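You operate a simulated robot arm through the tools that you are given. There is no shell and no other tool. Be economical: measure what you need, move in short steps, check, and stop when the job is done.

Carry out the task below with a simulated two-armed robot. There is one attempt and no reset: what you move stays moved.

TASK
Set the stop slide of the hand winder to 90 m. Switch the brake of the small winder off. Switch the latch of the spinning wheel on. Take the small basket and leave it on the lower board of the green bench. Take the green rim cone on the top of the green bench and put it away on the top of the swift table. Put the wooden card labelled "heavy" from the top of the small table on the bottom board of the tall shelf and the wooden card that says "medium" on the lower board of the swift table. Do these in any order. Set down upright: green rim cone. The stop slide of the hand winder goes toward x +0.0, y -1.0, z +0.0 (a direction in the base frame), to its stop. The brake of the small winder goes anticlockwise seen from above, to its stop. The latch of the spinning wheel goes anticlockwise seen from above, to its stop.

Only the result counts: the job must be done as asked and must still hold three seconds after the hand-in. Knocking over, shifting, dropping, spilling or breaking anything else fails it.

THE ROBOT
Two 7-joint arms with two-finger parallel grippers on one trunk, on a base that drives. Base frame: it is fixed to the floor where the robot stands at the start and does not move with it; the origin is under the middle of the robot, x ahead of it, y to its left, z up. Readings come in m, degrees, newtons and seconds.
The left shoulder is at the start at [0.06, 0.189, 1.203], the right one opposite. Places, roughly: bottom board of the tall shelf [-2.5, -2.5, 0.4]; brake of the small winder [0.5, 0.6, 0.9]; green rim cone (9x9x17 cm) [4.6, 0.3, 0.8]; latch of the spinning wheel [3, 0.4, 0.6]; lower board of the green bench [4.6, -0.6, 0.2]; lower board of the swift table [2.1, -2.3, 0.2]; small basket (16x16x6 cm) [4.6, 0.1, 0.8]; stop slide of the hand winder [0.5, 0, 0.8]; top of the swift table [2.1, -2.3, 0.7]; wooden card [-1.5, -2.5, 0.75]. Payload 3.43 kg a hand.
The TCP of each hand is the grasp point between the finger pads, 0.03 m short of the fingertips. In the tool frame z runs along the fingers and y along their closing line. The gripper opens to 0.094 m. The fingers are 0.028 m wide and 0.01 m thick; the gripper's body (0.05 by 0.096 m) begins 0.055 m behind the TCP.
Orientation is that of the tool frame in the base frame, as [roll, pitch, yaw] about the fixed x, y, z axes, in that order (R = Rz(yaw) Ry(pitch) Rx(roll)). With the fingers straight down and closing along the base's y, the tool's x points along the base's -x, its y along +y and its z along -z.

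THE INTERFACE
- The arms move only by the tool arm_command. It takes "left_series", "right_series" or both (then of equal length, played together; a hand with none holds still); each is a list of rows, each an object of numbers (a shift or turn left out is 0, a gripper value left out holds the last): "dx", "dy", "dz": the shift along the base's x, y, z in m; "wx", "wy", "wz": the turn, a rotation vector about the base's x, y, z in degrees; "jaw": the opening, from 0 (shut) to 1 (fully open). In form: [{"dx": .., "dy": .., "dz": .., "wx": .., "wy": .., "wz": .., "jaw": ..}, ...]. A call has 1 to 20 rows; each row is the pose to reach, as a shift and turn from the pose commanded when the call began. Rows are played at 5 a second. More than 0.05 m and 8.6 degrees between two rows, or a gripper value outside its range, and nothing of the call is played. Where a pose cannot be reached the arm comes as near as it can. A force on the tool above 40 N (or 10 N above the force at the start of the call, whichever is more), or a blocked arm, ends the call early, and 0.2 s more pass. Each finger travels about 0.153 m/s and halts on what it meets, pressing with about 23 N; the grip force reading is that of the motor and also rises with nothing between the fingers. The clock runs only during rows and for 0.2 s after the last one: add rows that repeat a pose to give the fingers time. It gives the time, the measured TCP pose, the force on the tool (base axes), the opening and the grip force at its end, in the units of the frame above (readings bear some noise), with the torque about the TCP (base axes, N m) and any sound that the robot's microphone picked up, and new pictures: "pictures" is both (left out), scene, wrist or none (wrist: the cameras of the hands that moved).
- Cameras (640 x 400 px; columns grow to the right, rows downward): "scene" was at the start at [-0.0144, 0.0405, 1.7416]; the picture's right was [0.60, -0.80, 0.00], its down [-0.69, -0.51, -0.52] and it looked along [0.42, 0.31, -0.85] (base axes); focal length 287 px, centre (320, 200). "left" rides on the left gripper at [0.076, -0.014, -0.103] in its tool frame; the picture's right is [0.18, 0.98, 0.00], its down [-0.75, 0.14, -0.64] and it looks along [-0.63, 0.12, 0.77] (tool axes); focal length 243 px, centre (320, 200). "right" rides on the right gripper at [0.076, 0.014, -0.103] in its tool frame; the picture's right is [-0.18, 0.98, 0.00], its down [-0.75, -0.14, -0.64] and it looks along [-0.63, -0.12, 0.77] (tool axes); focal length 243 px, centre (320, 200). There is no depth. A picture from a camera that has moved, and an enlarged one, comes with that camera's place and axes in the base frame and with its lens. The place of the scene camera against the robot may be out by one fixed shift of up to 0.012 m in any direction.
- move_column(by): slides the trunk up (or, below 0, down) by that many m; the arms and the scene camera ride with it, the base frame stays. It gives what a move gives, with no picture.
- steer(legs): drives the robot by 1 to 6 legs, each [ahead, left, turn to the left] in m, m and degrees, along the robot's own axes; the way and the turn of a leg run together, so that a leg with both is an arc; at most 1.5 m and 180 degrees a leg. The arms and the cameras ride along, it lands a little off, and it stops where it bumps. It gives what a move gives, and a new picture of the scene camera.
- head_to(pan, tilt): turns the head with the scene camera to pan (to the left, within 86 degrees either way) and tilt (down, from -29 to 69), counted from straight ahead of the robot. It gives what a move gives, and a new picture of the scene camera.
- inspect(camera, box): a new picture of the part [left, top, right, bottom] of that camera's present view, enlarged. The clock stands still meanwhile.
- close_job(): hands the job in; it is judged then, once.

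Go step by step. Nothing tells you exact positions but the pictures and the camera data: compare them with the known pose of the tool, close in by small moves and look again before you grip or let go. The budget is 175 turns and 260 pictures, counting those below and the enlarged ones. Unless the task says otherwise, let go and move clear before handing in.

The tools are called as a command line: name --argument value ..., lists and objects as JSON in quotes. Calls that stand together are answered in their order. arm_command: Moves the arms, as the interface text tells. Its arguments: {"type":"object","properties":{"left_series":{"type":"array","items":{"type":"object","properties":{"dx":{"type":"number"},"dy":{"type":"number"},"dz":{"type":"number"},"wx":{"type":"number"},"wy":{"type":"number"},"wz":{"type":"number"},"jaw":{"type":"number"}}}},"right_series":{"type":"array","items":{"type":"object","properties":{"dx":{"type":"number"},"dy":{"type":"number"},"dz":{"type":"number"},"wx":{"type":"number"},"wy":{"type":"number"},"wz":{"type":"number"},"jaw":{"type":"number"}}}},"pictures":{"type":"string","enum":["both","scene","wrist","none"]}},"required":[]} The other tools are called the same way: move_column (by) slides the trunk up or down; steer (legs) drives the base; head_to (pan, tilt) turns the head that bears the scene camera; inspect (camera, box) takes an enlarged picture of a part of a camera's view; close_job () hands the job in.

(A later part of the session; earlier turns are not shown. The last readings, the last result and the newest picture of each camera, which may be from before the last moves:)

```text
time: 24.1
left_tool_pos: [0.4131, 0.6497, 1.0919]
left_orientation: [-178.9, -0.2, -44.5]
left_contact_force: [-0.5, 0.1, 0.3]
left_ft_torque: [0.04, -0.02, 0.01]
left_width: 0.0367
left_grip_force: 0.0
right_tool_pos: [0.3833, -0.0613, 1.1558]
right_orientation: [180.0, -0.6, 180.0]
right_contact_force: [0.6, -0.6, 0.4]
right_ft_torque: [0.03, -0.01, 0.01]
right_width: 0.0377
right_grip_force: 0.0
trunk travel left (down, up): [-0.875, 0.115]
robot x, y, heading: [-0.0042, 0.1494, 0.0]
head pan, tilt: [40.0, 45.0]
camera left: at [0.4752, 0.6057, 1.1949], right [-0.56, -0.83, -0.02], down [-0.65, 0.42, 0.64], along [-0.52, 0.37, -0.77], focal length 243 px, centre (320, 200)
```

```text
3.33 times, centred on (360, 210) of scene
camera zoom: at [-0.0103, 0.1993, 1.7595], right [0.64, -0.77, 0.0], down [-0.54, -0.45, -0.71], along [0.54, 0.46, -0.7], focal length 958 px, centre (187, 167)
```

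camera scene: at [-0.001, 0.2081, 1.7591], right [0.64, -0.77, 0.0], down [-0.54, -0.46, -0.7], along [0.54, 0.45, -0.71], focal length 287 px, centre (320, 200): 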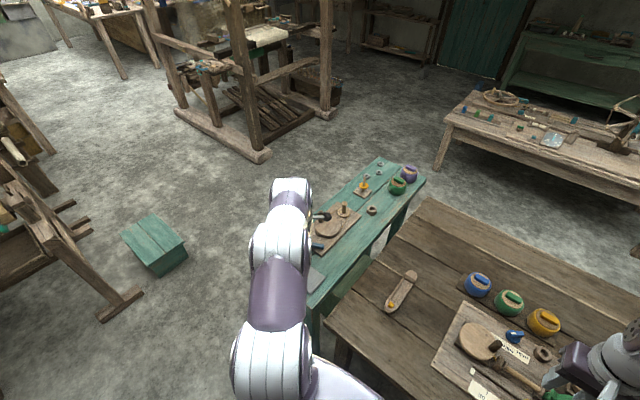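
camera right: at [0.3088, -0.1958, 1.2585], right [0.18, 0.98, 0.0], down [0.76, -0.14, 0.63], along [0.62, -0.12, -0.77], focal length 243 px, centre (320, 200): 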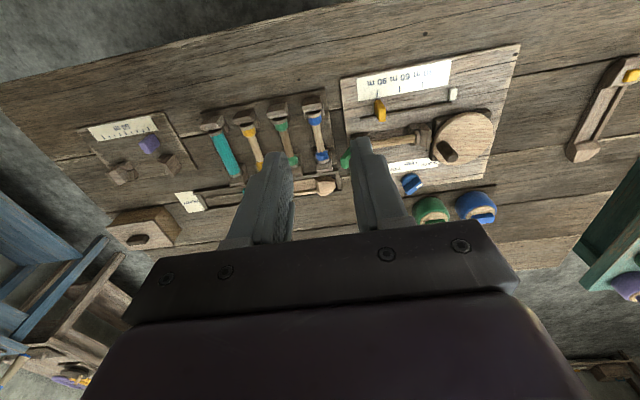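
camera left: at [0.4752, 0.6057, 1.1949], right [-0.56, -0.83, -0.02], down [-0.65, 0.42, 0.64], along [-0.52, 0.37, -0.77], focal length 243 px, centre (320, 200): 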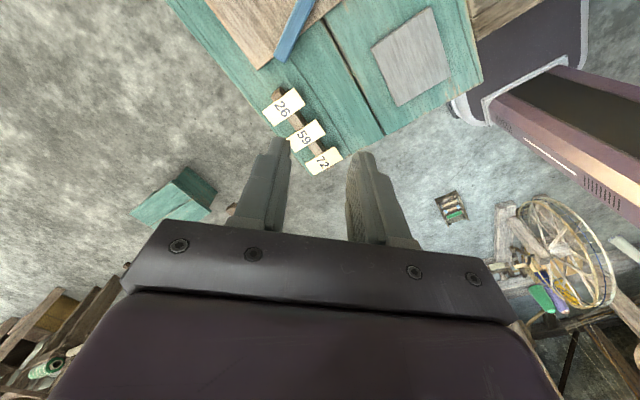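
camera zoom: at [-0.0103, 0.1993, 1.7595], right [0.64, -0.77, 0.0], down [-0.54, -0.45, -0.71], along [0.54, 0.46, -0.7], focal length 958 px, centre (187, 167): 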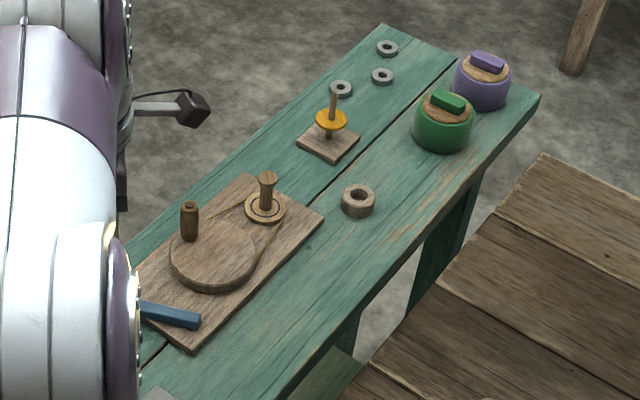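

The brake stays off. I'll fold the left hand back and look around the room to plan the drive.

arm_command --left_series '[{"dx": -0.01, "dy": -0.015, "dz": 0.005, "wz": -8.5}, {"dx": -0.02, "dy": -0.03, "dz": 0.01, "wz": -17}, {"dx": -0.03, "dy": -0.045, "dz": 0.015, "wz": -25.5}, {"dx": -0.04, "dy": -0.06, "dz": 0.02, "wz": -34}, {"dx": -0.05, "dy": -0.075, "dz": 0.025, "wz": -42.5}, {"dx": -0.06, "dy": -0.09, "dz": 0.03, "wz": -51}, {"dx": -0.07, "dy": -0.105, "dz": 0.035, "wz": -59.5}, {"dx": -0.08, "dy": -0.12, "dz": 0.04, "wz": -68}, {"dx": -0.09, "dy": -0.135, "dz": 0.045, "wz": -76.5}, {"dx": -0.1, "dy": -0.15, "dz": 0.05, "wz": -85}, {"dx": -0.11, "dy": -0.165, "dz": 0.055, "wz": -93.5}, {"dx": -0.12, "dy": -0.18, "dz": 0.06, "wz": -102}, {"dx": -0.13, "dy": -0.19, "dz": 0.06, "wz": -110.5}, {"dx": -0.14, "dy": -0.2, "dz": 0.06, "wz": -119}, {"dx": -0.15, "dy": -0.2, "dz": 0.06, "wz": -127.5}, {"dx": -0.15, "dy": -0.2, "dz": 0.06, "wz": -135.5}]' --right_series '[{"dx": -0.01}, {"dx": -0.02}, {"dx": -0.03}, {"dx": -0.04}, {"dx": -0.05}, {"dx": -0.06}, {"dx": -0.07}, {"dx": -0.08}, {"dx": -0.09}, {"dx": -0.1}, {"dx": -0.11}, {"dx": -0.12}, {"dx": -0.12}, {"dx": -0.12}, {"dx": -0.12}, {"dx": -0.12}]' --pictures "none"

head_to --pan 0 --tilt 20

head_to --pan -80 --tilt 25

```text
time: 27.6
left_tool_pos: [0.2652, 0.4513, 1.1502]
left_orientation: [-178.8, -0.2, 179.9]
left_contact_force: [-0.2, 0.1, -0.5]
left_ft_torque: [0.0, -0.03, -0.03]
left_width: 0.0367
left_grip_force: 0.0
right_tool_pos: [0.2654, -0.0597, 1.1543]
right_orientation: [-179.9, -0.7, 180.0]
right_contact_force: [0.1, -0.4, 0.4]
right_ft_torque: [0.0, -0.02, 0.0]
right_width: 0.0376
right_grip_force: 0.0
trunk travel left (down, up): [-0.875, 0.115]
robot x, y, heading: [-0.0021, 0.1556, 0.2]
head pan, tilt: [40.0, 45.0]
```

```text
time: 28.6
left_tool_pos: [0.2658, 0.4521, 1.1498]
left_orientation: [-178.8, -0.2, -179.9]
left_contact_force: [-0.4, -1.1, 0.3]
left_ft_torque: [-0.01, 0.0, 0.01]
left_width: 0.0367
left_grip_force: 0.1
right_tool_pos: [0.2654, -0.0596, 1.1541]
right_orientation: [180.0, -0.7, 180.0]
right_contact_force: [0.5, -0.5, 0.4]
right_ft_torque: [0.02, 0.0, 0.01]
right_width: 0.0373
right_grip_force: 0.0
trunk travel left (down, up): [-0.875, 0.115]
robot x, y, heading: [0.0044, 0.1487, -0.1]
head pan, tilt: [0.0, 20.0]
camera scene: at [0.0243, 0.1502, 1.7981], right [0.0, -1.0, 0.0], down [-0.34, 0.0, -0.94], along [0.94, 0.0, -0.34], focal length 287 px, centre (320, 200)
```

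scene: 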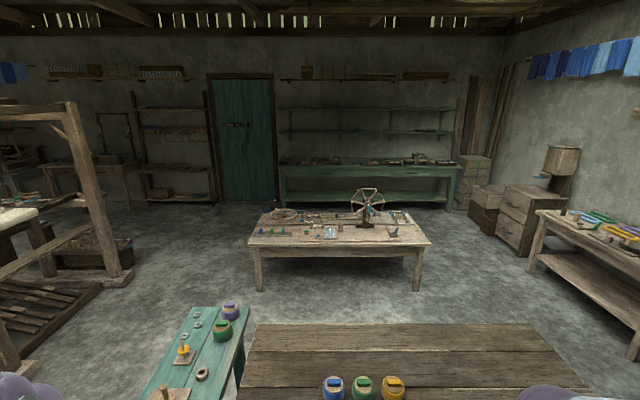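

```text
time: 30.1
left_tool_pos: [0.2655, 0.4512, 1.1484]
left_orientation: [-178.8, -0.2, -179.9]
left_contact_force: [0.1, 0.0, -0.4]
left_ft_torque: [0.0, -0.01, 0.02]
left_width: 0.0366
left_grip_force: 0.0
right_tool_pos: [0.2664, -0.0592, 1.157]
right_orientation: [-179.9, -0.7, -179.9]
right_contact_force: [1.1, -1.2, -0.8]
right_ft_torque: [0.02, 0.01, 0.04]
right_width: 0.0375
right_grip_force: 0.1
trunk travel left (down, up): [-0.875, 0.115]
robot x, y, heading: [0.002, 0.1527, -0.1]
head pan, tilt: [-80.0, 25.0]
camera scene: at [-0.0528, 0.0593, 1.79], right [-0.98, -0.17, 0.0], down [-0.07, 0.42, -0.91], along [0.16, -0.89, -0.42], focal length 287 px, centre (320, 200)
```

scene: 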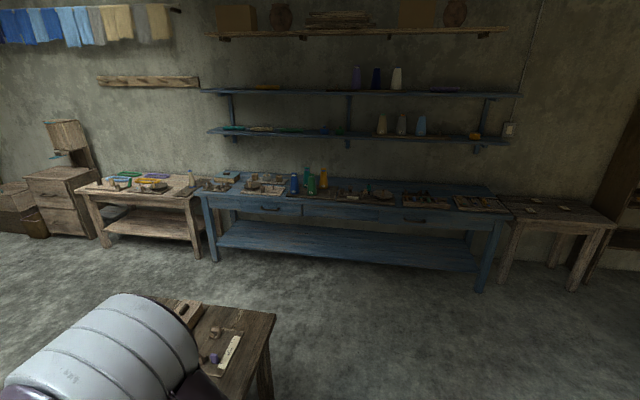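

The far bench, the middle table, the swift table at the right wall, the blue bench, the small table and the tall shelf are all visible. I'll zoom in on the middle table and the green bench.

head_to --pan 0 --tilt 20

inspect --camera "scene" --box '[240, 180, 440, 300]'

inspect --camera "scene" --box '[270, 140, 470, 210]'

```text
time: 31.7
left_tool_pos: [0.2651, 0.4516, 1.1499]
left_orientation: [-178.9, -0.2, -179.9]
left_contact_force: [0.2, -0.5, 0.3]
left_ft_torque: [-0.01, 0.02, -0.05]
left_width: 0.0367
left_grip_force: 0.1
right_tool_pos: [0.2663, -0.0605, 1.1545]
right_orientation: [-179.9, -0.9, 180.0]
right_contact_force: [0.1, 0.7, 0.2]
right_ft_torque: [-0.01, -0.03, 0.0]
right_width: 0.0377
right_grip_force: 0.1
trunk travel left (down, up): [-0.875, 0.115]
robot x, y, heading: [-0.0001, 0.1474, -0.3]
head pan, tilt: [0.0, 20.0]
camera scene: at [0.0243, 0.1499, 1.7981], right [0.0, -1.0, 0.0], down [-0.34, 0.0, -0.94], along [0.94, 0.0, -0.34], focal length 287 px, centre (320, 200)
```

scene: 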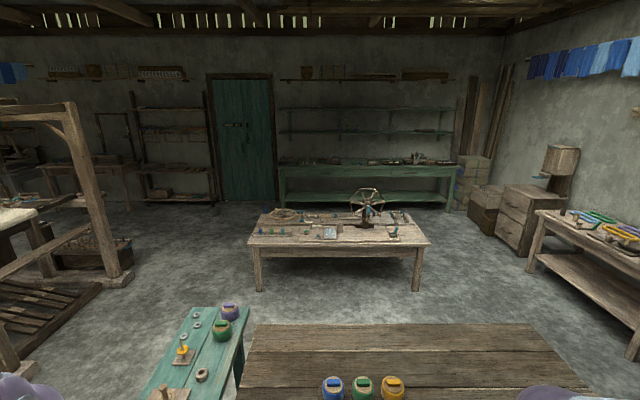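

```text
3.20 times, centred on (340, 240) of scene
camera zoom: at [0.0243, 0.1499, 1.7981], right [0.0, -1.0, 0.0], down [-0.34, 0.0, -0.94], along [0.94, 0.0, -0.34], focal length 919 px, centre (256, 72)
```

zoom: 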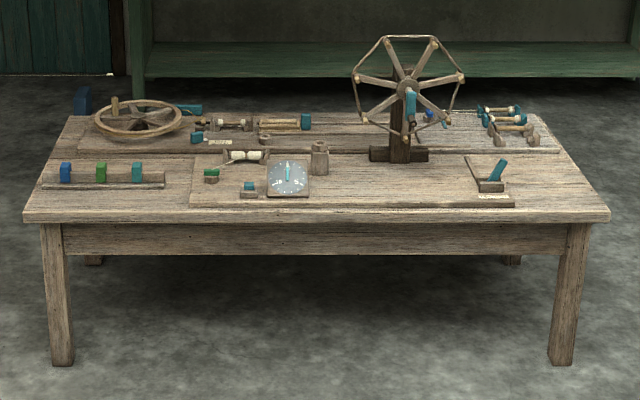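

```text
3.20 times, centred on (370, 175) of scene
camera zoom: at [0.0243, 0.1499, 1.7981], right [0.0, -1.0, 0.0], down [-0.34, 0.0, -0.94], along [0.94, 0.0, -0.34], focal length 919 px, centre (160, 280)
```

zoom: 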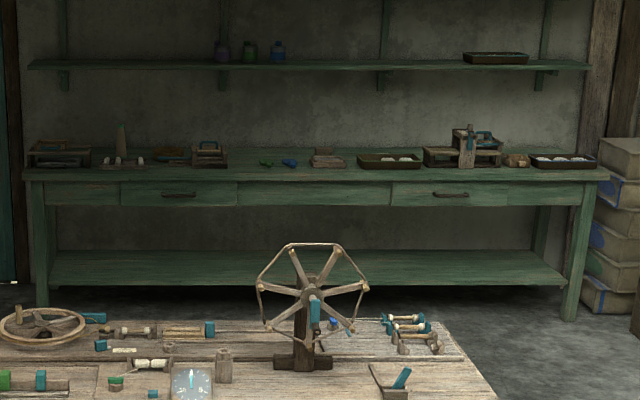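

The spinning wheel lies on the far-left of the middle table, and the green bench stands behind it. I'll start with the cards, since the small table and shelf are to my right rear, so I back off and turn right.

steer --legs '[[-0.3, 0, 0], [0, 0, -90]]'

head_to --pan -40 --tilt 25

```text
time: 37.6
left_tool_pos: [-0.0018, -0.1173, 1.1497]
left_orientation: [-179.0, -0.3, 89.4]
left_contact_force: [0.2, -0.7, -0.1]
left_ft_torque: [-0.02, -0.01, 0.0]
left_width: 0.0367
left_grip_force: 0.1
right_tool_pos: [-0.5126, -0.1126, 1.1544]
right_orientation: [-179.9, -0.7, 89.2]
right_contact_force: [0.0, 0.0, 0.4]
right_ft_torque: [-0.02, 0.0, -0.02]
right_width: 0.0375
right_grip_force: 0.1
trunk travel left (down, up): [-0.875, 0.115]
robot x, y, heading: [-0.2943, 0.1496, -90.9]
head pan, tilt: [0.0, 20.0]
camera scene: at [-0.3082, 0.1168, 1.7981], right [-1.0, 0.01, 0.0], down [0.0, 0.34, -0.94], along [-0.01, -0.94, -0.34], focal length 287 px, centre (320, 200)
```

scene: 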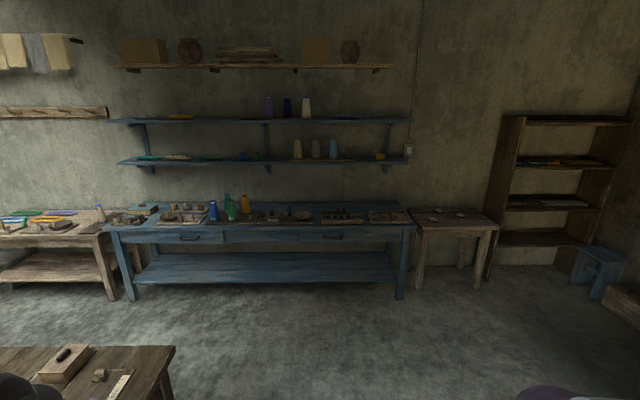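

```text
time: 38.6
left_tool_pos: [-0.0007, -0.1174, 1.151]
left_orientation: [-179.0, -0.1, 89.3]
left_contact_force: [0.8, 0.2, 1.1]
left_ft_torque: [-0.02, -0.01, 0.01]
left_width: 0.0365
left_grip_force: 0.0
right_tool_pos: [-0.5109, -0.112, 1.1545]
right_orientation: [-179.9, -0.6, 89.2]
right_contact_force: [0.4, 0.3, 0.7]
right_ft_torque: [-0.02, 0.02, -0.02]
right_width: 0.0376
right_grip_force: 0.0
trunk travel left (down, up): [-0.875, 0.115]
robot x, y, heading: [-0.3015, 0.1488, -90.6]
head pan, tilt: [-40.0, 25.0]
camera scene: at [-0.367, 0.1401, 1.79], right [-0.76, 0.65, 0.0], down [0.28, 0.32, -0.91], along [-0.59, -0.69, -0.42], focal length 287 px, centre (320, 200)
```

scene: 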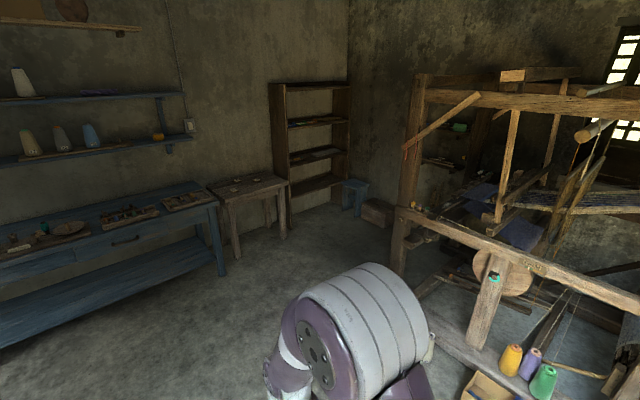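

The small table's front edge is at y ≈ -2.08, x from -1.8 to -1.1, with the tall shelf beyond it. I'll drive in front of the small table.

steer --legs '[[1.0, -0.6, 0], [0.6, -0.54, 0.6]]'

head_to --pan 0 --tilt 50

```text
time: 48.5
left_tool_pos: [-1.172, -1.6953, 1.1494]
left_orientation: [-178.9, -0.1, 89.4]
left_contact_force: [0.5, -1.0, -0.5]
left_ft_torque: [0.01, 0.0, -0.02]
left_width: 0.0369
left_grip_force: 0.0
right_tool_pos: [-1.6838, -1.6908, 1.1548]
right_orientation: [-179.8, -0.6, 89.4]
right_contact_force: [-0.3, -0.1, 0.0]
right_ft_torque: [0.01, 0.02, -0.06]
right_width: 0.0377
right_grip_force: 0.0
trunk travel left (down, up): [-0.875, 0.115]
robot x, y, heading: [-1.4696, -1.4297, -90.5]
head pan, tilt: [-40.0, 25.0]
camera scene: at [-1.538, -1.4372, 1.7901], right [-0.76, 0.65, 0.0], down [0.28, 0.32, -0.91], along [-0.59, -0.69, -0.42], focal length 287 px, centre (320, 200)
```

scene: 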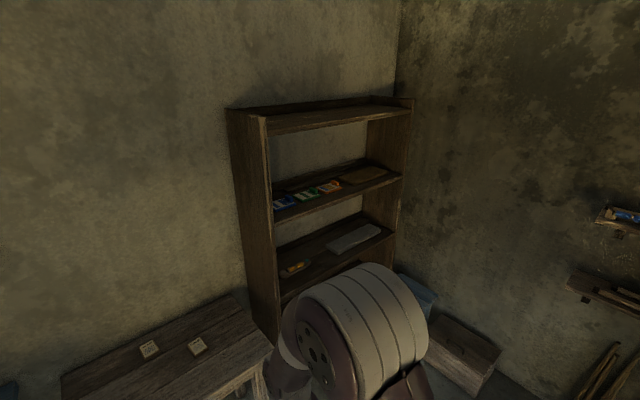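

```text
time: 49.6
left_tool_pos: [-1.1723, -1.6949, 1.1501]
left_orientation: [-178.9, -0.2, 89.4]
left_contact_force: [-1.0, -0.7, 0.1]
left_ft_torque: [-0.01, 0.03, 0.02]
left_width: 0.0368
left_grip_force: 0.1
right_tool_pos: [-1.6822, -1.6911, 1.1552]
right_orientation: [-179.9, -0.6, 89.3]
right_contact_force: [-0.6, 0.1, -0.3]
right_ft_torque: [-0.01, 0.01, -0.01]
right_width: 0.0375
right_grip_force: 0.0
trunk travel left (down, up): [-0.875, 0.115]
robot x, y, heading: [-1.4714, -1.4288, -90.9]
head pan, tilt: [0.0, 50.0]
camera scene: at [-1.4793, -1.4447, 1.7526], right [-1.0, 0.01, 0.0], down [0.01, 0.77, -0.64], along [-0.01, -0.64, -0.77], focal length 287 px, centre (320, 200)
```

scene: 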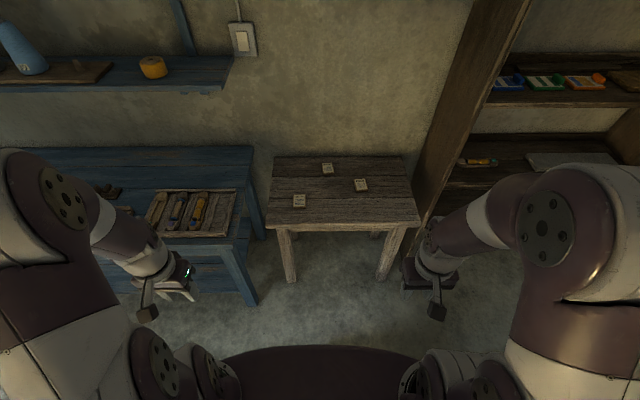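

inspect --camera "scene" --box '[280, 150, 390, 220]'

inspect --camera "scene" --box '[400, 80, 640, 260]'

```text
5.71 times, centred on (335, 185) of scene
camera zoom: at [-1.4793, -1.4447, 1.7526], right [-1.0, 0.01, 0.0], down [0.01, 0.77, -0.64], along [-0.01, -0.64, -0.77], focal length 1641 px, centre (234, 286)
```

zoom: 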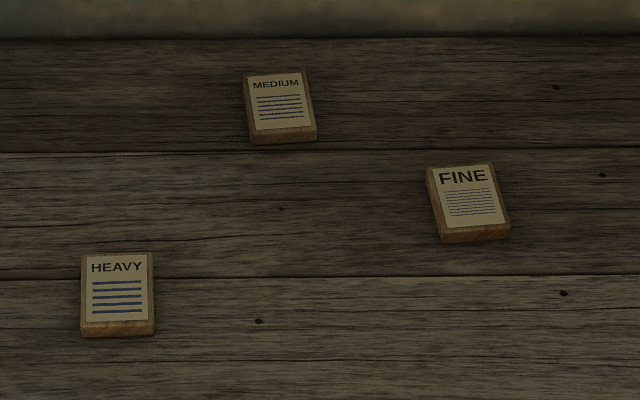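

```text
2.22 times, centred on (520, 170) of scene
camera zoom: at [-1.4793, -1.4447, 1.7526], right [-1.0, 0.01, 0.0], down [0.01, 0.77, -0.64], along [-0.01, -0.64, -0.77], focal length 638 px, centre (-124, 267)
```

zoom: 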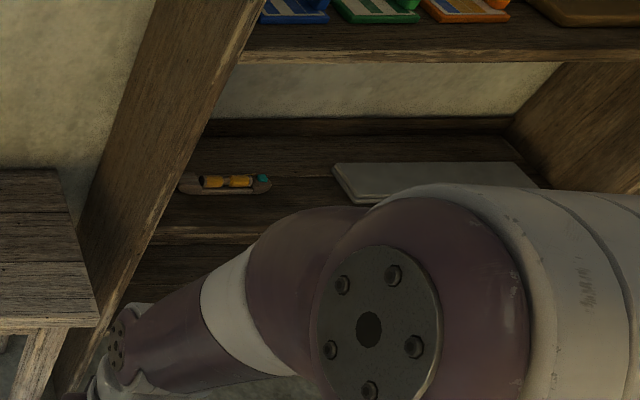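

HEAVY is at about [-1.40, -2.27], MEDIUM at about [-1.54, -2.48] and FINE stays where it is. I'll pull up closer, lined up for the right hand to take HEAVY.

steer --legs '[[0.27, 0.15, 0.8]]'

head_to --pan 0 --tilt 62

```text
time: 51.6
left_tool_pos: [-1.0182, -1.9581, 1.1507]
left_orientation: [-178.8, -0.2, 90.3]
left_contact_force: [0.3, -0.4, -1.5]
left_ft_torque: [0.03, 0.02, 0.0]
left_width: 0.0369
left_grip_force: 0.1
right_tool_pos: [-1.5279, -1.9624, 1.1544]
right_orientation: [-179.8, -0.5, 90.3]
right_contact_force: [0.6, 1.0, -0.1]
right_ft_torque: [-0.02, 0.0, 0.02]
right_width: 0.0377
right_grip_force: 0.0
trunk travel left (down, up): [-0.875, 0.115]
robot x, y, heading: [-1.3195, -1.6954, -89.9]
head pan, tilt: [0.0, 50.0]
camera scene: at [-1.3293, -1.7128, 1.7526], right [-1.0, 0.0, 0.0], down [0.0, 0.77, -0.64], along [0.0, -0.64, -0.77], focal length 287 px, centre (320, 200)
```

scene: 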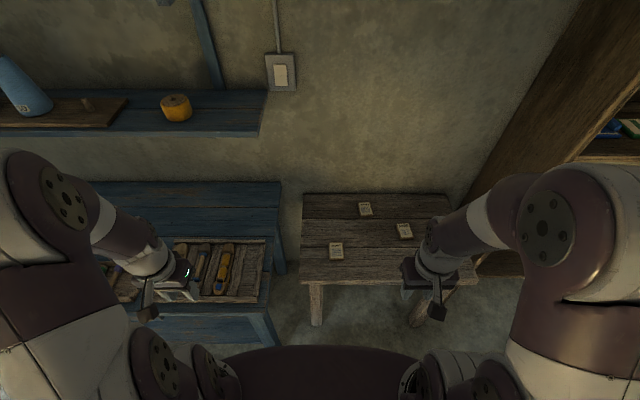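

```text
time: 52.4
left_tool_pos: [-1.0156, -1.9602, 1.149]
left_orientation: [-178.8, -0.2, 90.3]
left_contact_force: [-1.0, -0.4, -0.1]
left_ft_torque: [0.03, 0.0, -0.01]
left_width: 0.0366
left_grip_force: 0.1
right_tool_pos: [-1.5277, -1.9636, 1.1529]
right_orientation: [-179.8, -0.7, 90.3]
right_contact_force: [0.1, -0.4, 0.4]
right_ft_torque: [-0.01, -0.03, -0.01]
right_width: 0.0376
right_grip_force: 0.1
trunk travel left (down, up): [-0.875, 0.115]
robot x, y, heading: [-1.3189, -1.6945, -89.8]
head pan, tilt: [0.0, 62.0]
camera scene: at [-1.3278, -1.7029, 1.7377], right [-1.0, 0.0, 0.0], down [0.0, 0.88, -0.47], along [0.0, -0.47, -0.88], focal length 287 px, centre (320, 200)
```

scene: 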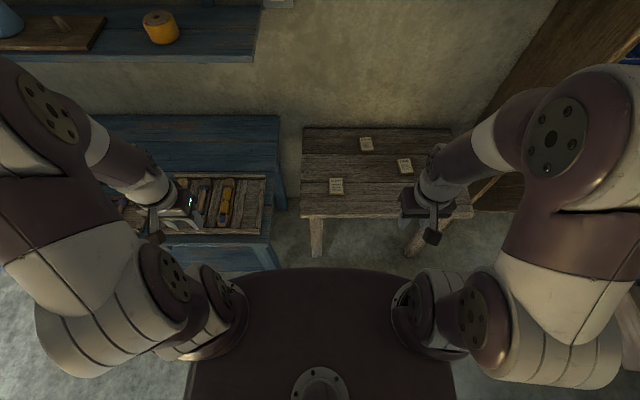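

The table edge is actually at about y = -2.17. I'll lower the trunk slightly and bring the right hand, tilted 30° forward, above HEAVY.

move_column --by -0.1

arm_command --right_series '[{"dx": 0.013, "dy": -0.029, "dz": -0.017, "wx": -3, "jaw": 0.85}, {"dx": 0.026, "dy": -0.058, "dz": -0.034, "wx": -6}, {"dx": 0.04, "dy": -0.087, "dz": -0.051, "wx": -9}, {"dx": 0.053, "dy": -0.116, "dz": -0.068, "wx": -12}, {"dx": 0.066, "dy": -0.144, "dz": -0.085, "wx": -15}, {"dx": 0.079, "dy": -0.172, "dz": -0.102, "wx": -18}, {"dx": 0.092, "dy": -0.2, "dz": -0.12, "wx": -21}, {"dx": 0.105, "dy": -0.229, "dz": -0.137, "wx": -24}, {"dx": 0.119, "dy": -0.258, "dz": -0.154, "wx": -27}, {"dx": 0.133, "dy": -0.287, "dz": -0.172, "wx": -30}, {"dx": 0.133, "dy": -0.287, "dz": -0.172, "wx": -30}]' --pictures "both"

```text
time: 53.7
left_tool_pos: [-1.0171, -1.9598, 1.0498]
left_orientation: [-178.9, -0.2, 90.3]
left_contact_force: [-0.2, -0.7, -0.5]
left_ft_torque: [-0.03, -0.01, 0.01]
left_width: 0.0366
left_grip_force: 0.0
right_tool_pos: [-1.5277, -1.964, 1.054]
right_orientation: [-179.9, -0.6, 90.4]
right_contact_force: [0.2, -0.1, -0.4]
right_ft_torque: [0.02, -0.03, -0.02]
right_width: 0.038
right_grip_force: 0.0
trunk travel left (down, up): [-0.775, 0.215]
robot x, y, heading: [-1.3167, -1.6955, -89.7]
head pan, tilt: [0.0, 62.0]
```

```text
time: 56.1
left_tool_pos: [-1.0173, -1.9596, 1.051]
left_orientation: [-178.8, 0.0, 90.3]
left_contact_force: [-0.1, 0.2, 0.1]
left_ft_torque: [-0.03, -0.01, -0.01]
left_width: 0.0366
left_grip_force: 0.1
right_tool_pos: [-1.3938, -2.2507, 0.8823]
right_orientation: [-179.8, 29.3, 90.3]
right_contact_force: [-0.4, -0.7, -0.2]
right_ft_torque: [-0.02, 0.0, -0.01]
right_width: 0.0799
right_grip_force: 0.1
trunk travel left (down, up): [-0.775, 0.215]
robot x, y, heading: [-1.3219, -1.6957, -89.7]
head pan, tilt: [0.0, 62.0]
camera scene: at [-1.3286, -1.701, 1.6377], right [-1.0, 0.0, 0.0], down [0.0, 0.88, -0.47], along [0.0, -0.47, -0.88], focal length 287 px, centre (320, 200)
camera right: at [-1.3794, -2.1345, 0.934], right [0.98, -0.16, 0.09], down [-0.14, -0.34, 0.93], along [-0.12, -0.93, -0.36], focal length 243 px, centre (320, 200)
```

scene: 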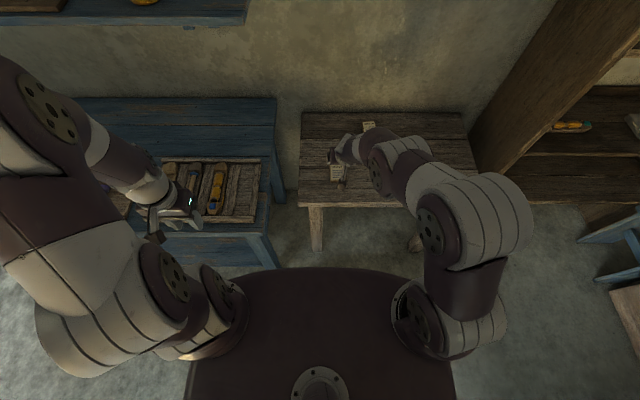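
right: 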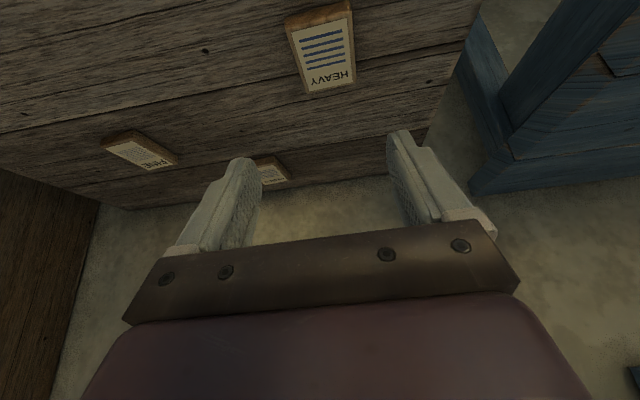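

HEAVY is at about [-1.386, -2.276, 0.75]. I'll descend around it.

arm_command --right_series '[{"dx": 0.004, "dy": -0.005, "dz": -0.04}, {"dx": 0.007, "dy": -0.008, "dz": -0.075}, {"dx": 0.007, "dy": -0.01, "dz": -0.095}, {"dx": 0.007, "dy": -0.011, "dz": -0.105}, {"dx": 0.007, "dy": -0.011, "dz": -0.105}]' --pictures "wrist"

```text
time: 57.3
left_tool_pos: [-1.017, -1.9601, 1.0505]
left_orientation: [-178.9, -0.2, 90.3]
left_contact_force: [0.2, 0.6, 0.0]
left_ft_torque: [-0.04, -0.02, 0.02]
left_width: 0.0367
left_grip_force: 0.0
right_tool_pos: [-1.3863, -2.2609, 0.777]
right_orientation: [-179.7, 29.5, 90.3]
right_contact_force: [-0.4, -0.2, 0.0]
right_ft_torque: [0.0, 0.0, 0.01]
right_width: 0.08
right_grip_force: 0.0
trunk travel left (down, up): [-0.775, 0.215]
robot x, y, heading: [-1.3204, -1.6997, -89.9]
head pan, tilt: [0.0, 62.0]
camera right: at [-1.3721, -2.145, 0.8291], right [0.98, -0.16, 0.09], down [-0.14, -0.34, 0.93], along [-0.12, -0.93, -0.36], focal length 243 px, centre (320, 200)
```

right: 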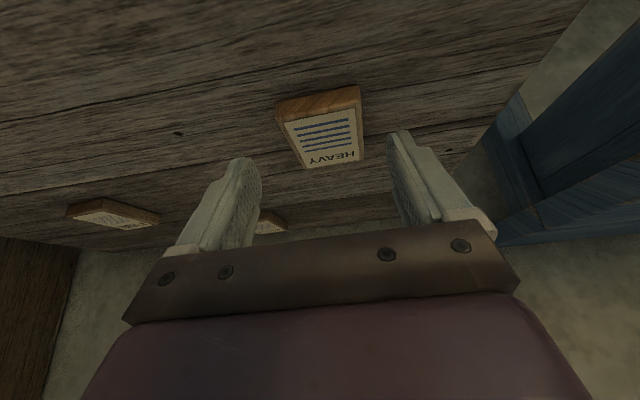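

The card looks lower and further than I assumed (z ≈ 0.715, y ≈ -2.30). I'll move forward and down a bit more.

arm_command --right_series '[{"dy": -0.015, "dz": -0.01}, {"dy": -0.028, "dz": -0.022}, {"dy": -0.028, "dz": -0.03}]' --pictures "wrist"

```text
time: 58.1
left_tool_pos: [-1.017, -1.9598, 1.0497]
left_orientation: [-178.9, -0.2, 90.3]
left_contact_force: [-0.8, 0.2, -0.3]
left_ft_torque: [0.0, 0.01, -0.03]
left_width: 0.0367
left_grip_force: 0.1
right_tool_pos: [-1.3888, -2.2895, 0.7488]
right_orientation: [-179.7, 29.4, 90.3]
right_contact_force: [-0.8, 0.3, -0.8]
right_ft_torque: [-0.03, -0.04, -0.03]
right_width: 0.08
right_grip_force: 0.0
trunk travel left (down, up): [-0.775, 0.215]
robot x, y, heading: [-1.3198, -1.6961, -90.0]
head pan, tilt: [0.0, 62.0]
camera right: at [-1.3731, -2.1731, 0.7997], right [0.98, -0.16, 0.09], down [-0.14, -0.34, 0.93], along [-0.12, -0.93, -0.36], focal length 243 px, centre (320, 200)
```

right: 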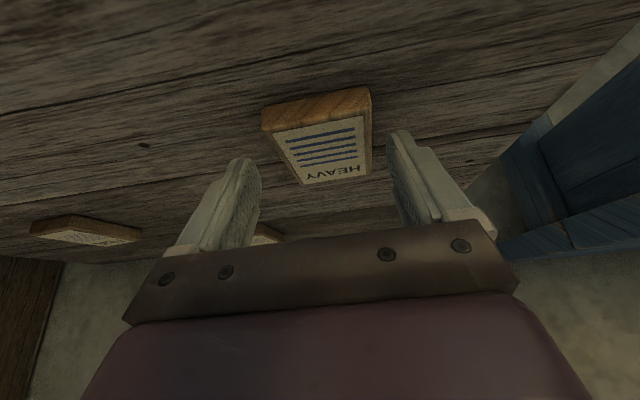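

The tips are level with the card now. I'll go down until contact, then close.

arm_command --right_series '[{"dz": -0.006}, {"dz": -0.012}, {"dz": -0.018}, {"dz": -0.022}]' --pictures "wrist"

```text
time: 59.3
left_tool_pos: [-1.0172, -1.9547, 1.0519]
left_orientation: [-178.9, 0.1, 90.2]
left_contact_force: [-0.3, 0.3, 0.6]
left_ft_torque: [-0.01, 0.01, 0.0]
left_width: 0.037
left_grip_force: 0.2
right_tool_pos: [-1.3865, -2.2907, 0.7326]
right_orientation: [-179.9, 30.1, 90.3]
right_contact_force: [-1.8, 17.4, 25.3]
right_ft_torque: [0.52, -1.05, 0.89]
right_width: 0.0788
right_grip_force: 0.1
trunk travel left (down, up): [-0.775, 0.215]
robot x, y, heading: [-1.3235, -1.6974, -90.0]
head pan, tilt: [0.0, 62.0]
stopped in row 4 (right hand): the force on the tool passed its limit (the readings are from after the stop); the commanded pose is now the measured one
camera right: at [-1.3719, -2.1735, 0.7828], right [0.98, -0.16, 0.09], down [-0.14, -0.33, 0.93], along [-0.12, -0.93, -0.34], focal length 243 px, centre (320, 200)
```

right: 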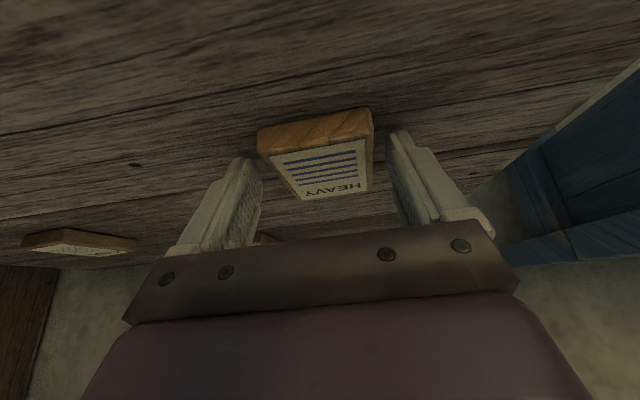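

The fingertips touch the table (z ≈ 0.70) either side of the card. I'll lift 3 mm and close.

arm_command --right_series '[{"dz": 0.003}, {"dz": 0.003, "jaw": 0.3}, {"dz": 0.003, "jaw": 0.3}, {"dz": 0.003, "jaw": 0.3}]' --pictures "wrist"

```text
time: 60.3
left_tool_pos: [-1.0172, -1.9589, 1.0507]
left_orientation: [-178.8, -0.1, 90.3]
left_contact_force: [0.0, 0.2, 0.2]
left_ft_torque: [0.04, 0.02, 0.01]
left_width: 0.0369
left_grip_force: 0.1
right_tool_pos: [-1.3856, -2.2933, 0.7324]
right_orientation: [-179.9, 30.0, 90.3]
right_contact_force: [3.1, 0.7, 10.2]
right_ft_torque: [-0.08, -0.35, 0.07]
right_width: 0.059
right_grip_force: 22.9
trunk travel left (down, up): [-0.775, 0.215]
robot x, y, heading: [-1.3189, -1.6991, -89.9]
head pan, tilt: [0.0, 62.0]
camera right: at [-1.3719, -2.176, 0.7833], right [0.98, -0.16, 0.09], down [-0.14, -0.33, 0.93], along [-0.12, -0.93, -0.35], focal length 243 px, centre (320, 200)
```

right: 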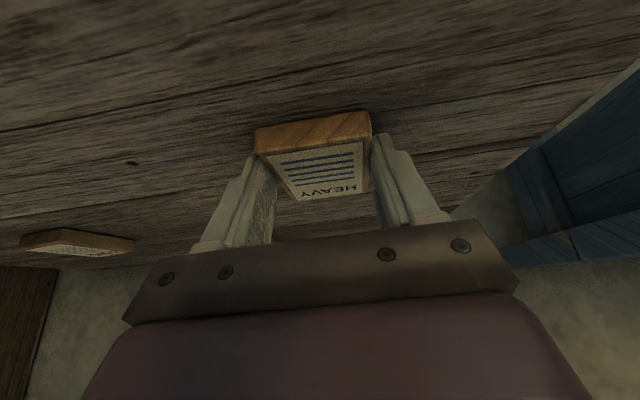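

HEAVY is gripped at a width of 0.059. I'll lift it and pull back over the robot.

arm_command --right_series '[{"dz": 0.04}, {"dz": 0.085}, {"dz": 0.13}, {"dy": 0.035, "dz": 0.16}, {"dy": 0.07, "dz": 0.19}, {"dx": -0.02, "dy": 0.11, "dz": 0.21}, {"dx": -0.04, "dy": 0.15, "dz": 0.23}, {"dx": -0.06, "dy": 0.19, "dz": 0.25}, {"dx": -0.08, "dy": 0.23, "dz": 0.27}, {"dx": -0.1, "dy": 0.26, "dz": 0.29}]' --pictures "both"

```text
time: 62.5
left_tool_pos: [-1.017, -1.9587, 1.0505]
left_orientation: [-178.9, -0.2, 90.3]
left_contact_force: [-0.6, 0.2, -0.3]
left_ft_torque: [0.0, -0.02, 0.0]
left_width: 0.0367
left_grip_force: 0.1
right_tool_pos: [-1.481, -2.0297, 1.0226]
right_orientation: [-179.8, 29.9, 90.1]
right_contact_force: [-0.9, -0.2, -0.4]
right_ft_torque: [0.01, 0.01, 0.02]
right_width: 0.0591
right_grip_force: 23.3
right hand out of reach, approached as far as the arm can: row 10
trunk travel left (down, up): [-0.775, 0.215]
robot x, y, heading: [-1.3226, -1.6971, -90.0]
head pan, tilt: [0.0, 62.0]
camera scene: at [-1.3286, -1.6999, 1.6377], right [-1.0, 0.0, 0.0], down [0.0, 0.88, -0.47], along [0.0, -0.47, -0.88], focal length 287 px, centre (320, 200)
camera right: at [-1.4654, -1.9133, 1.0733], right [0.98, -0.16, 0.09], down [-0.14, -0.33, 0.93], along [-0.12, -0.93, -0.35], focal length 243 px, centre (320, 200)
```

scene: 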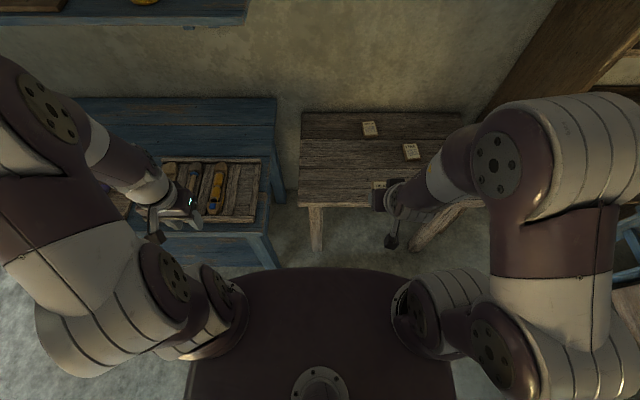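
right: 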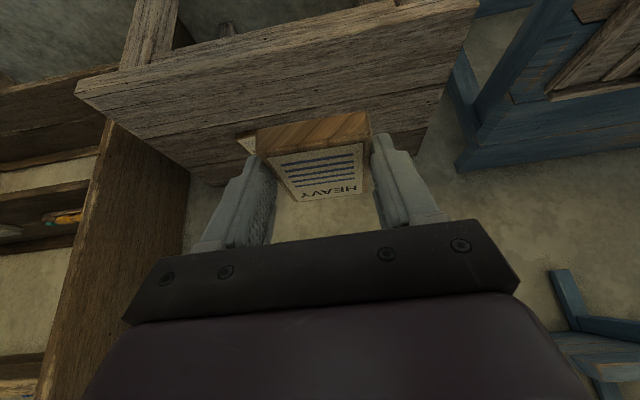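

HEAVY is held. I'll shift right so that the left hand lines up with MEDIUM, which is at about [-1.54, -2.53, 0.71], and creep a little closer.

steer --legs '[[0, -0.41, 0], [0.08, 0, 0]]'

move_column --by -0.1

inspect --camera "scene" --box '[200, 60, 440, 300]'

```text
time: 65.7
left_tool_pos: [-1.4273, -2.0414, 1.0499]
left_orientation: [-178.9, -0.2, 90.3]
left_contact_force: [-0.5, -0.3, -0.2]
left_ft_torque: [0.04, 0.01, -0.01]
left_width: 0.0365
left_grip_force: 0.1
right_tool_pos: [-1.8897, -2.1118, 1.0206]
right_orientation: [-179.9, 29.8, 90.3]
right_contact_force: [-0.6, -0.1, -0.6]
right_ft_torque: [0.01, -0.02, -0.07]
right_width: 0.0589
right_grip_force: 23.0
trunk travel left (down, up): [-0.775, 0.215]
robot x, y, heading: [-1.7286, -1.7783, -89.8]
head pan, tilt: [0.0, 62.0]
camera scene: at [-1.7387, -1.783, 1.6377], right [-1.0, 0.0, 0.0], down [0.0, 0.88, -0.47], along [0.0, -0.47, -0.88], focal length 287 px, centre (320, 200)
```

scene: 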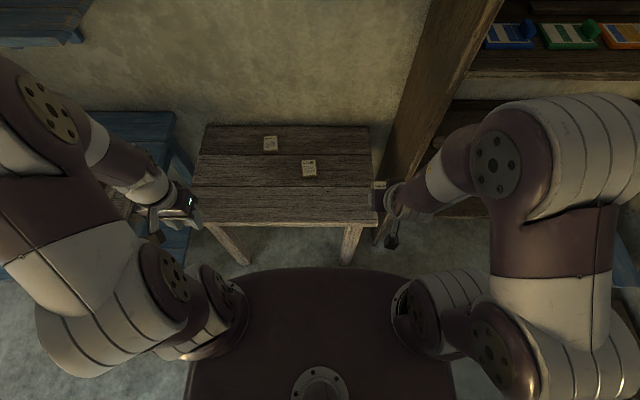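

```text
time: 67.0
left_tool_pos: [-1.4266, -2.04, 0.9504]
left_orientation: [-178.8, -0.1, 90.3]
left_contact_force: [-0.1, 0.3, -0.1]
left_ft_torque: [-0.01, 0.0, -0.03]
left_width: 0.0367
left_grip_force: 0.0
right_tool_pos: [-1.8891, -2.1128, 0.9219]
right_orientation: [-179.8, 29.9, 90.2]
right_contact_force: [0.4, -0.1, -0.4]
right_ft_torque: [0.01, -0.02, -0.01]
right_width: 0.0591
right_grip_force: 22.7
trunk travel left (down, up): [-0.675, 0.315]
robot x, y, heading: [-1.7253, -1.7792, -90.0]
head pan, tilt: [0.0, 62.0]
```

```text
1.67 times, centred on (320, 180) of scene
camera zoom: at [-1.738, -1.7824, 1.5377], right [-1.0, 0.0, 0.0], down [0.0, 0.88, -0.47], along [0.0, -0.47, -0.88], focal length 479 px, centre (320, 233)
```

zoom: 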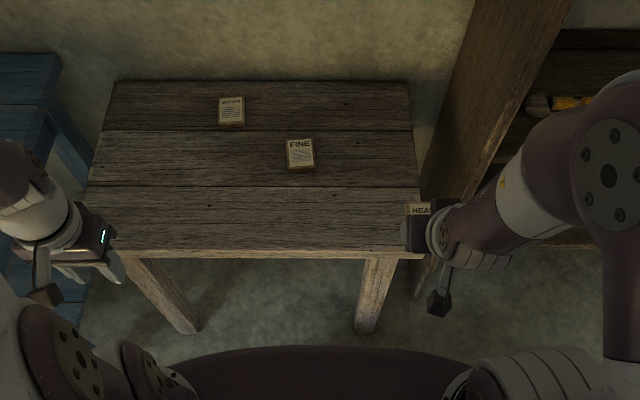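

I'll extend the left hand, tilted 45°, to a point above MEDIUM.

arm_command --left_series '[{"dx": -0.01, "dy": -0.041, "dz": -0.003, "wx": -4, "jaw": 0.85}, {"dx": -0.02, "dy": -0.082, "dz": -0.006, "wx": -8}, {"dx": -0.03, "dy": -0.123, "dz": -0.01, "wx": -12}, {"dx": -0.04, "dy": -0.164, "dz": -0.02, "wx": -16}, {"dx": -0.05, "dy": -0.205, "dz": -0.03, "wx": -20}, {"dx": -0.06, "dy": -0.246, "dz": -0.045, "wx": -24}, {"dx": -0.07, "dy": -0.287, "dz": -0.06, "wx": -28}, {"dx": -0.08, "dy": -0.328, "dz": -0.08, "wx": -32}, {"dx": -0.09, "dy": -0.369, "dz": -0.1, "wx": -36}, {"dx": -0.1, "dy": -0.41, "dz": -0.12, "wx": -41}, {"dx": -0.11, "dy": -0.45, "dz": -0.138, "wx": -45}, {"dx": -0.11, "dy": -0.45, "dz": -0.138, "wx": -45}]' --pictures "both"

```text
time: 69.6
left_tool_pos: [-1.5368, -2.491, 0.8129]
left_orientation: [-178.5, 45.1, 90.5]
left_contact_force: [0.5, -0.3, 0.8]
left_ft_torque: [-0.02, 0.01, 0.0]
left_width: 0.0799
left_grip_force: 0.1
right_tool_pos: [-1.8898, -2.1104, 0.9226]
right_orientation: [-179.9, 30.0, 90.2]
right_contact_force: [0.1, 0.0, 0.3]
right_ft_torque: [-0.01, 0.01, -0.05]
right_width: 0.059
right_grip_force: 23.3
trunk travel left (down, up): [-0.675, 0.315]
robot x, y, heading: [-1.7273, -1.7795, -89.6]
head pan, tilt: [0.0, 62.0]
camera scene: at [-1.738, -1.7816, 1.5377], right [-1.0, 0.0, 0.0], down [0.0, 0.88, -0.47], along [0.0, -0.47, -0.88], focal length 287 px, centre (320, 200)
camera left: at [-1.5494, -2.3636, 0.8323], right [0.98, 0.12, -0.15], down [0.16, -0.08, 0.98], along [0.11, -0.99, -0.1], focal length 243 px, centre (320, 200)
```

scene: 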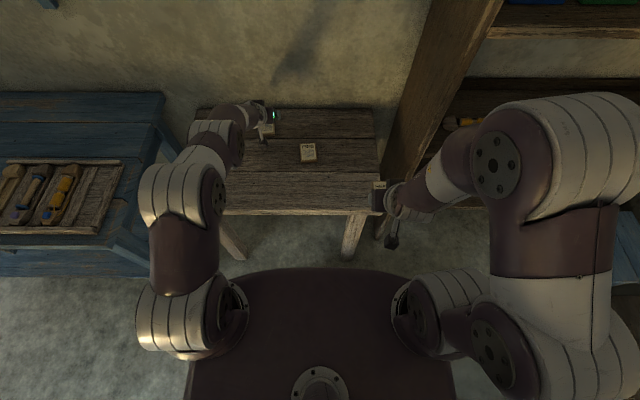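
left: 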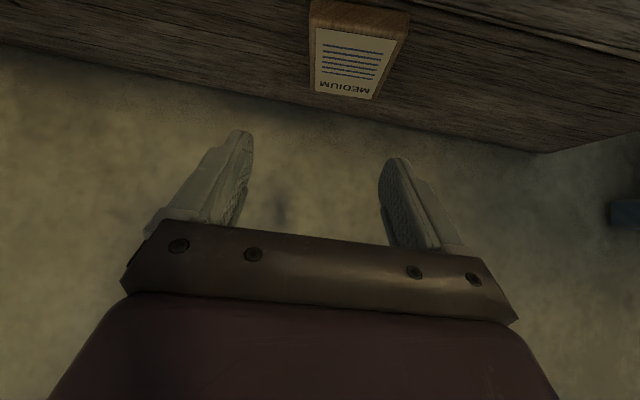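

MEDIUM is at about [-1.525, -2.53]. I'll descend around it until contact.

arm_command --left_series '[{"dx": 0.005, "dy": -0.008, "dz": -0.03}, {"dx": 0.01, "dy": -0.015, "dz": -0.055}, {"dx": 0.01, "dy": -0.017, "dz": -0.07}, {"dx": 0.01, "dy": -0.017, "dz": -0.076}]' --pictures "wrist"

```text
time: 70.6
left_tool_pos: [-1.5266, -2.5078, 0.7366]
left_orientation: [-178.5, 45.0, 90.5]
left_contact_force: [-0.2, -0.2, 0.3]
left_ft_torque: [-0.02, 0.01, 0.01]
left_width: 0.08
left_grip_force: 0.0
right_tool_pos: [-1.8885, -2.1132, 0.9221]
right_orientation: [-179.8, 29.7, 90.3]
right_contact_force: [-0.3, 0.0, -0.6]
right_ft_torque: [0.05, -0.03, 0.03]
right_width: 0.0593
right_grip_force: 22.8
trunk travel left (down, up): [-0.675, 0.315]
robot x, y, heading: [-1.7296, -1.7791, -89.8]
head pan, tilt: [0.0, 62.0]
camera left: at [-1.5394, -2.3808, 0.755], right [0.98, 0.12, -0.15], down [0.16, -0.08, 0.98], along [0.11, -0.99, -0.1], focal length 243 px, centre (320, 200)
```

left: 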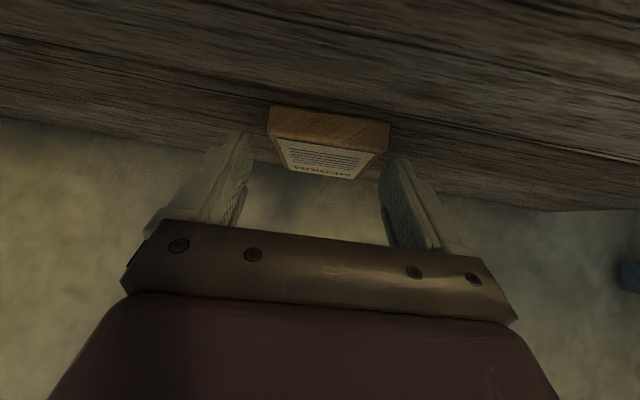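

The card is between the fingers. I'll nudge 4 mm sideways, lower a little, and close.

arm_command --left_series '[{"dx": 0.005, "dz": -0.003}, {"dx": 0.005, "dz": -0.005}, {"dx": 0.005, "dz": -0.005, "jaw": 0.3}, {"dx": 0.005, "dz": -0.005, "jaw": 0.3}, {"dx": 0.005, "dz": -0.005, "jaw": 0.3}]' --pictures "wrist"

```text
time: 71.8
left_tool_pos: [-1.521, -2.5073, 0.7312]
left_orientation: [-178.5, 44.8, 90.5]
left_contact_force: [0.6, -0.4, 2.6]
left_ft_torque: [-0.02, -0.1, 0.03]
left_width: 0.0588
left_grip_force: 23.0
right_tool_pos: [-1.8903, -2.1119, 0.9216]
right_orientation: [-179.9, 30.0, 90.1]
right_contact_force: [-0.1, -0.1, 0.3]
right_ft_torque: [0.02, 0.01, 0.02]
right_width: 0.0591
right_grip_force: 23.2
trunk travel left (down, up): [-0.675, 0.315]
robot x, y, heading: [-1.7255, -1.7793, -89.6]
head pan, tilt: [0.0, 62.0]
camera left: at [-1.5345, -2.3808, 0.7507], right [0.98, 0.12, -0.15], down [0.16, -0.08, 0.98], along [0.11, -0.99, -0.1], focal length 243 px, centre (320, 200)
```

left: 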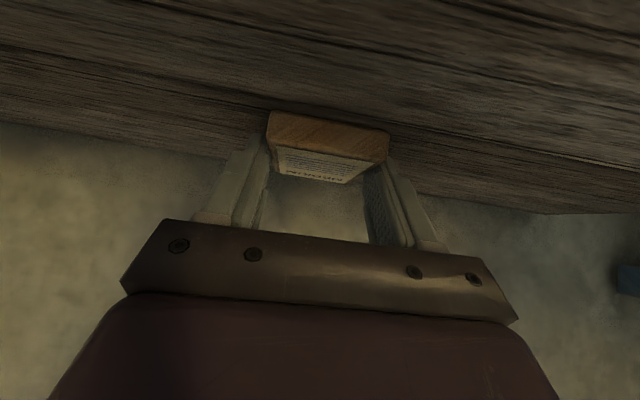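

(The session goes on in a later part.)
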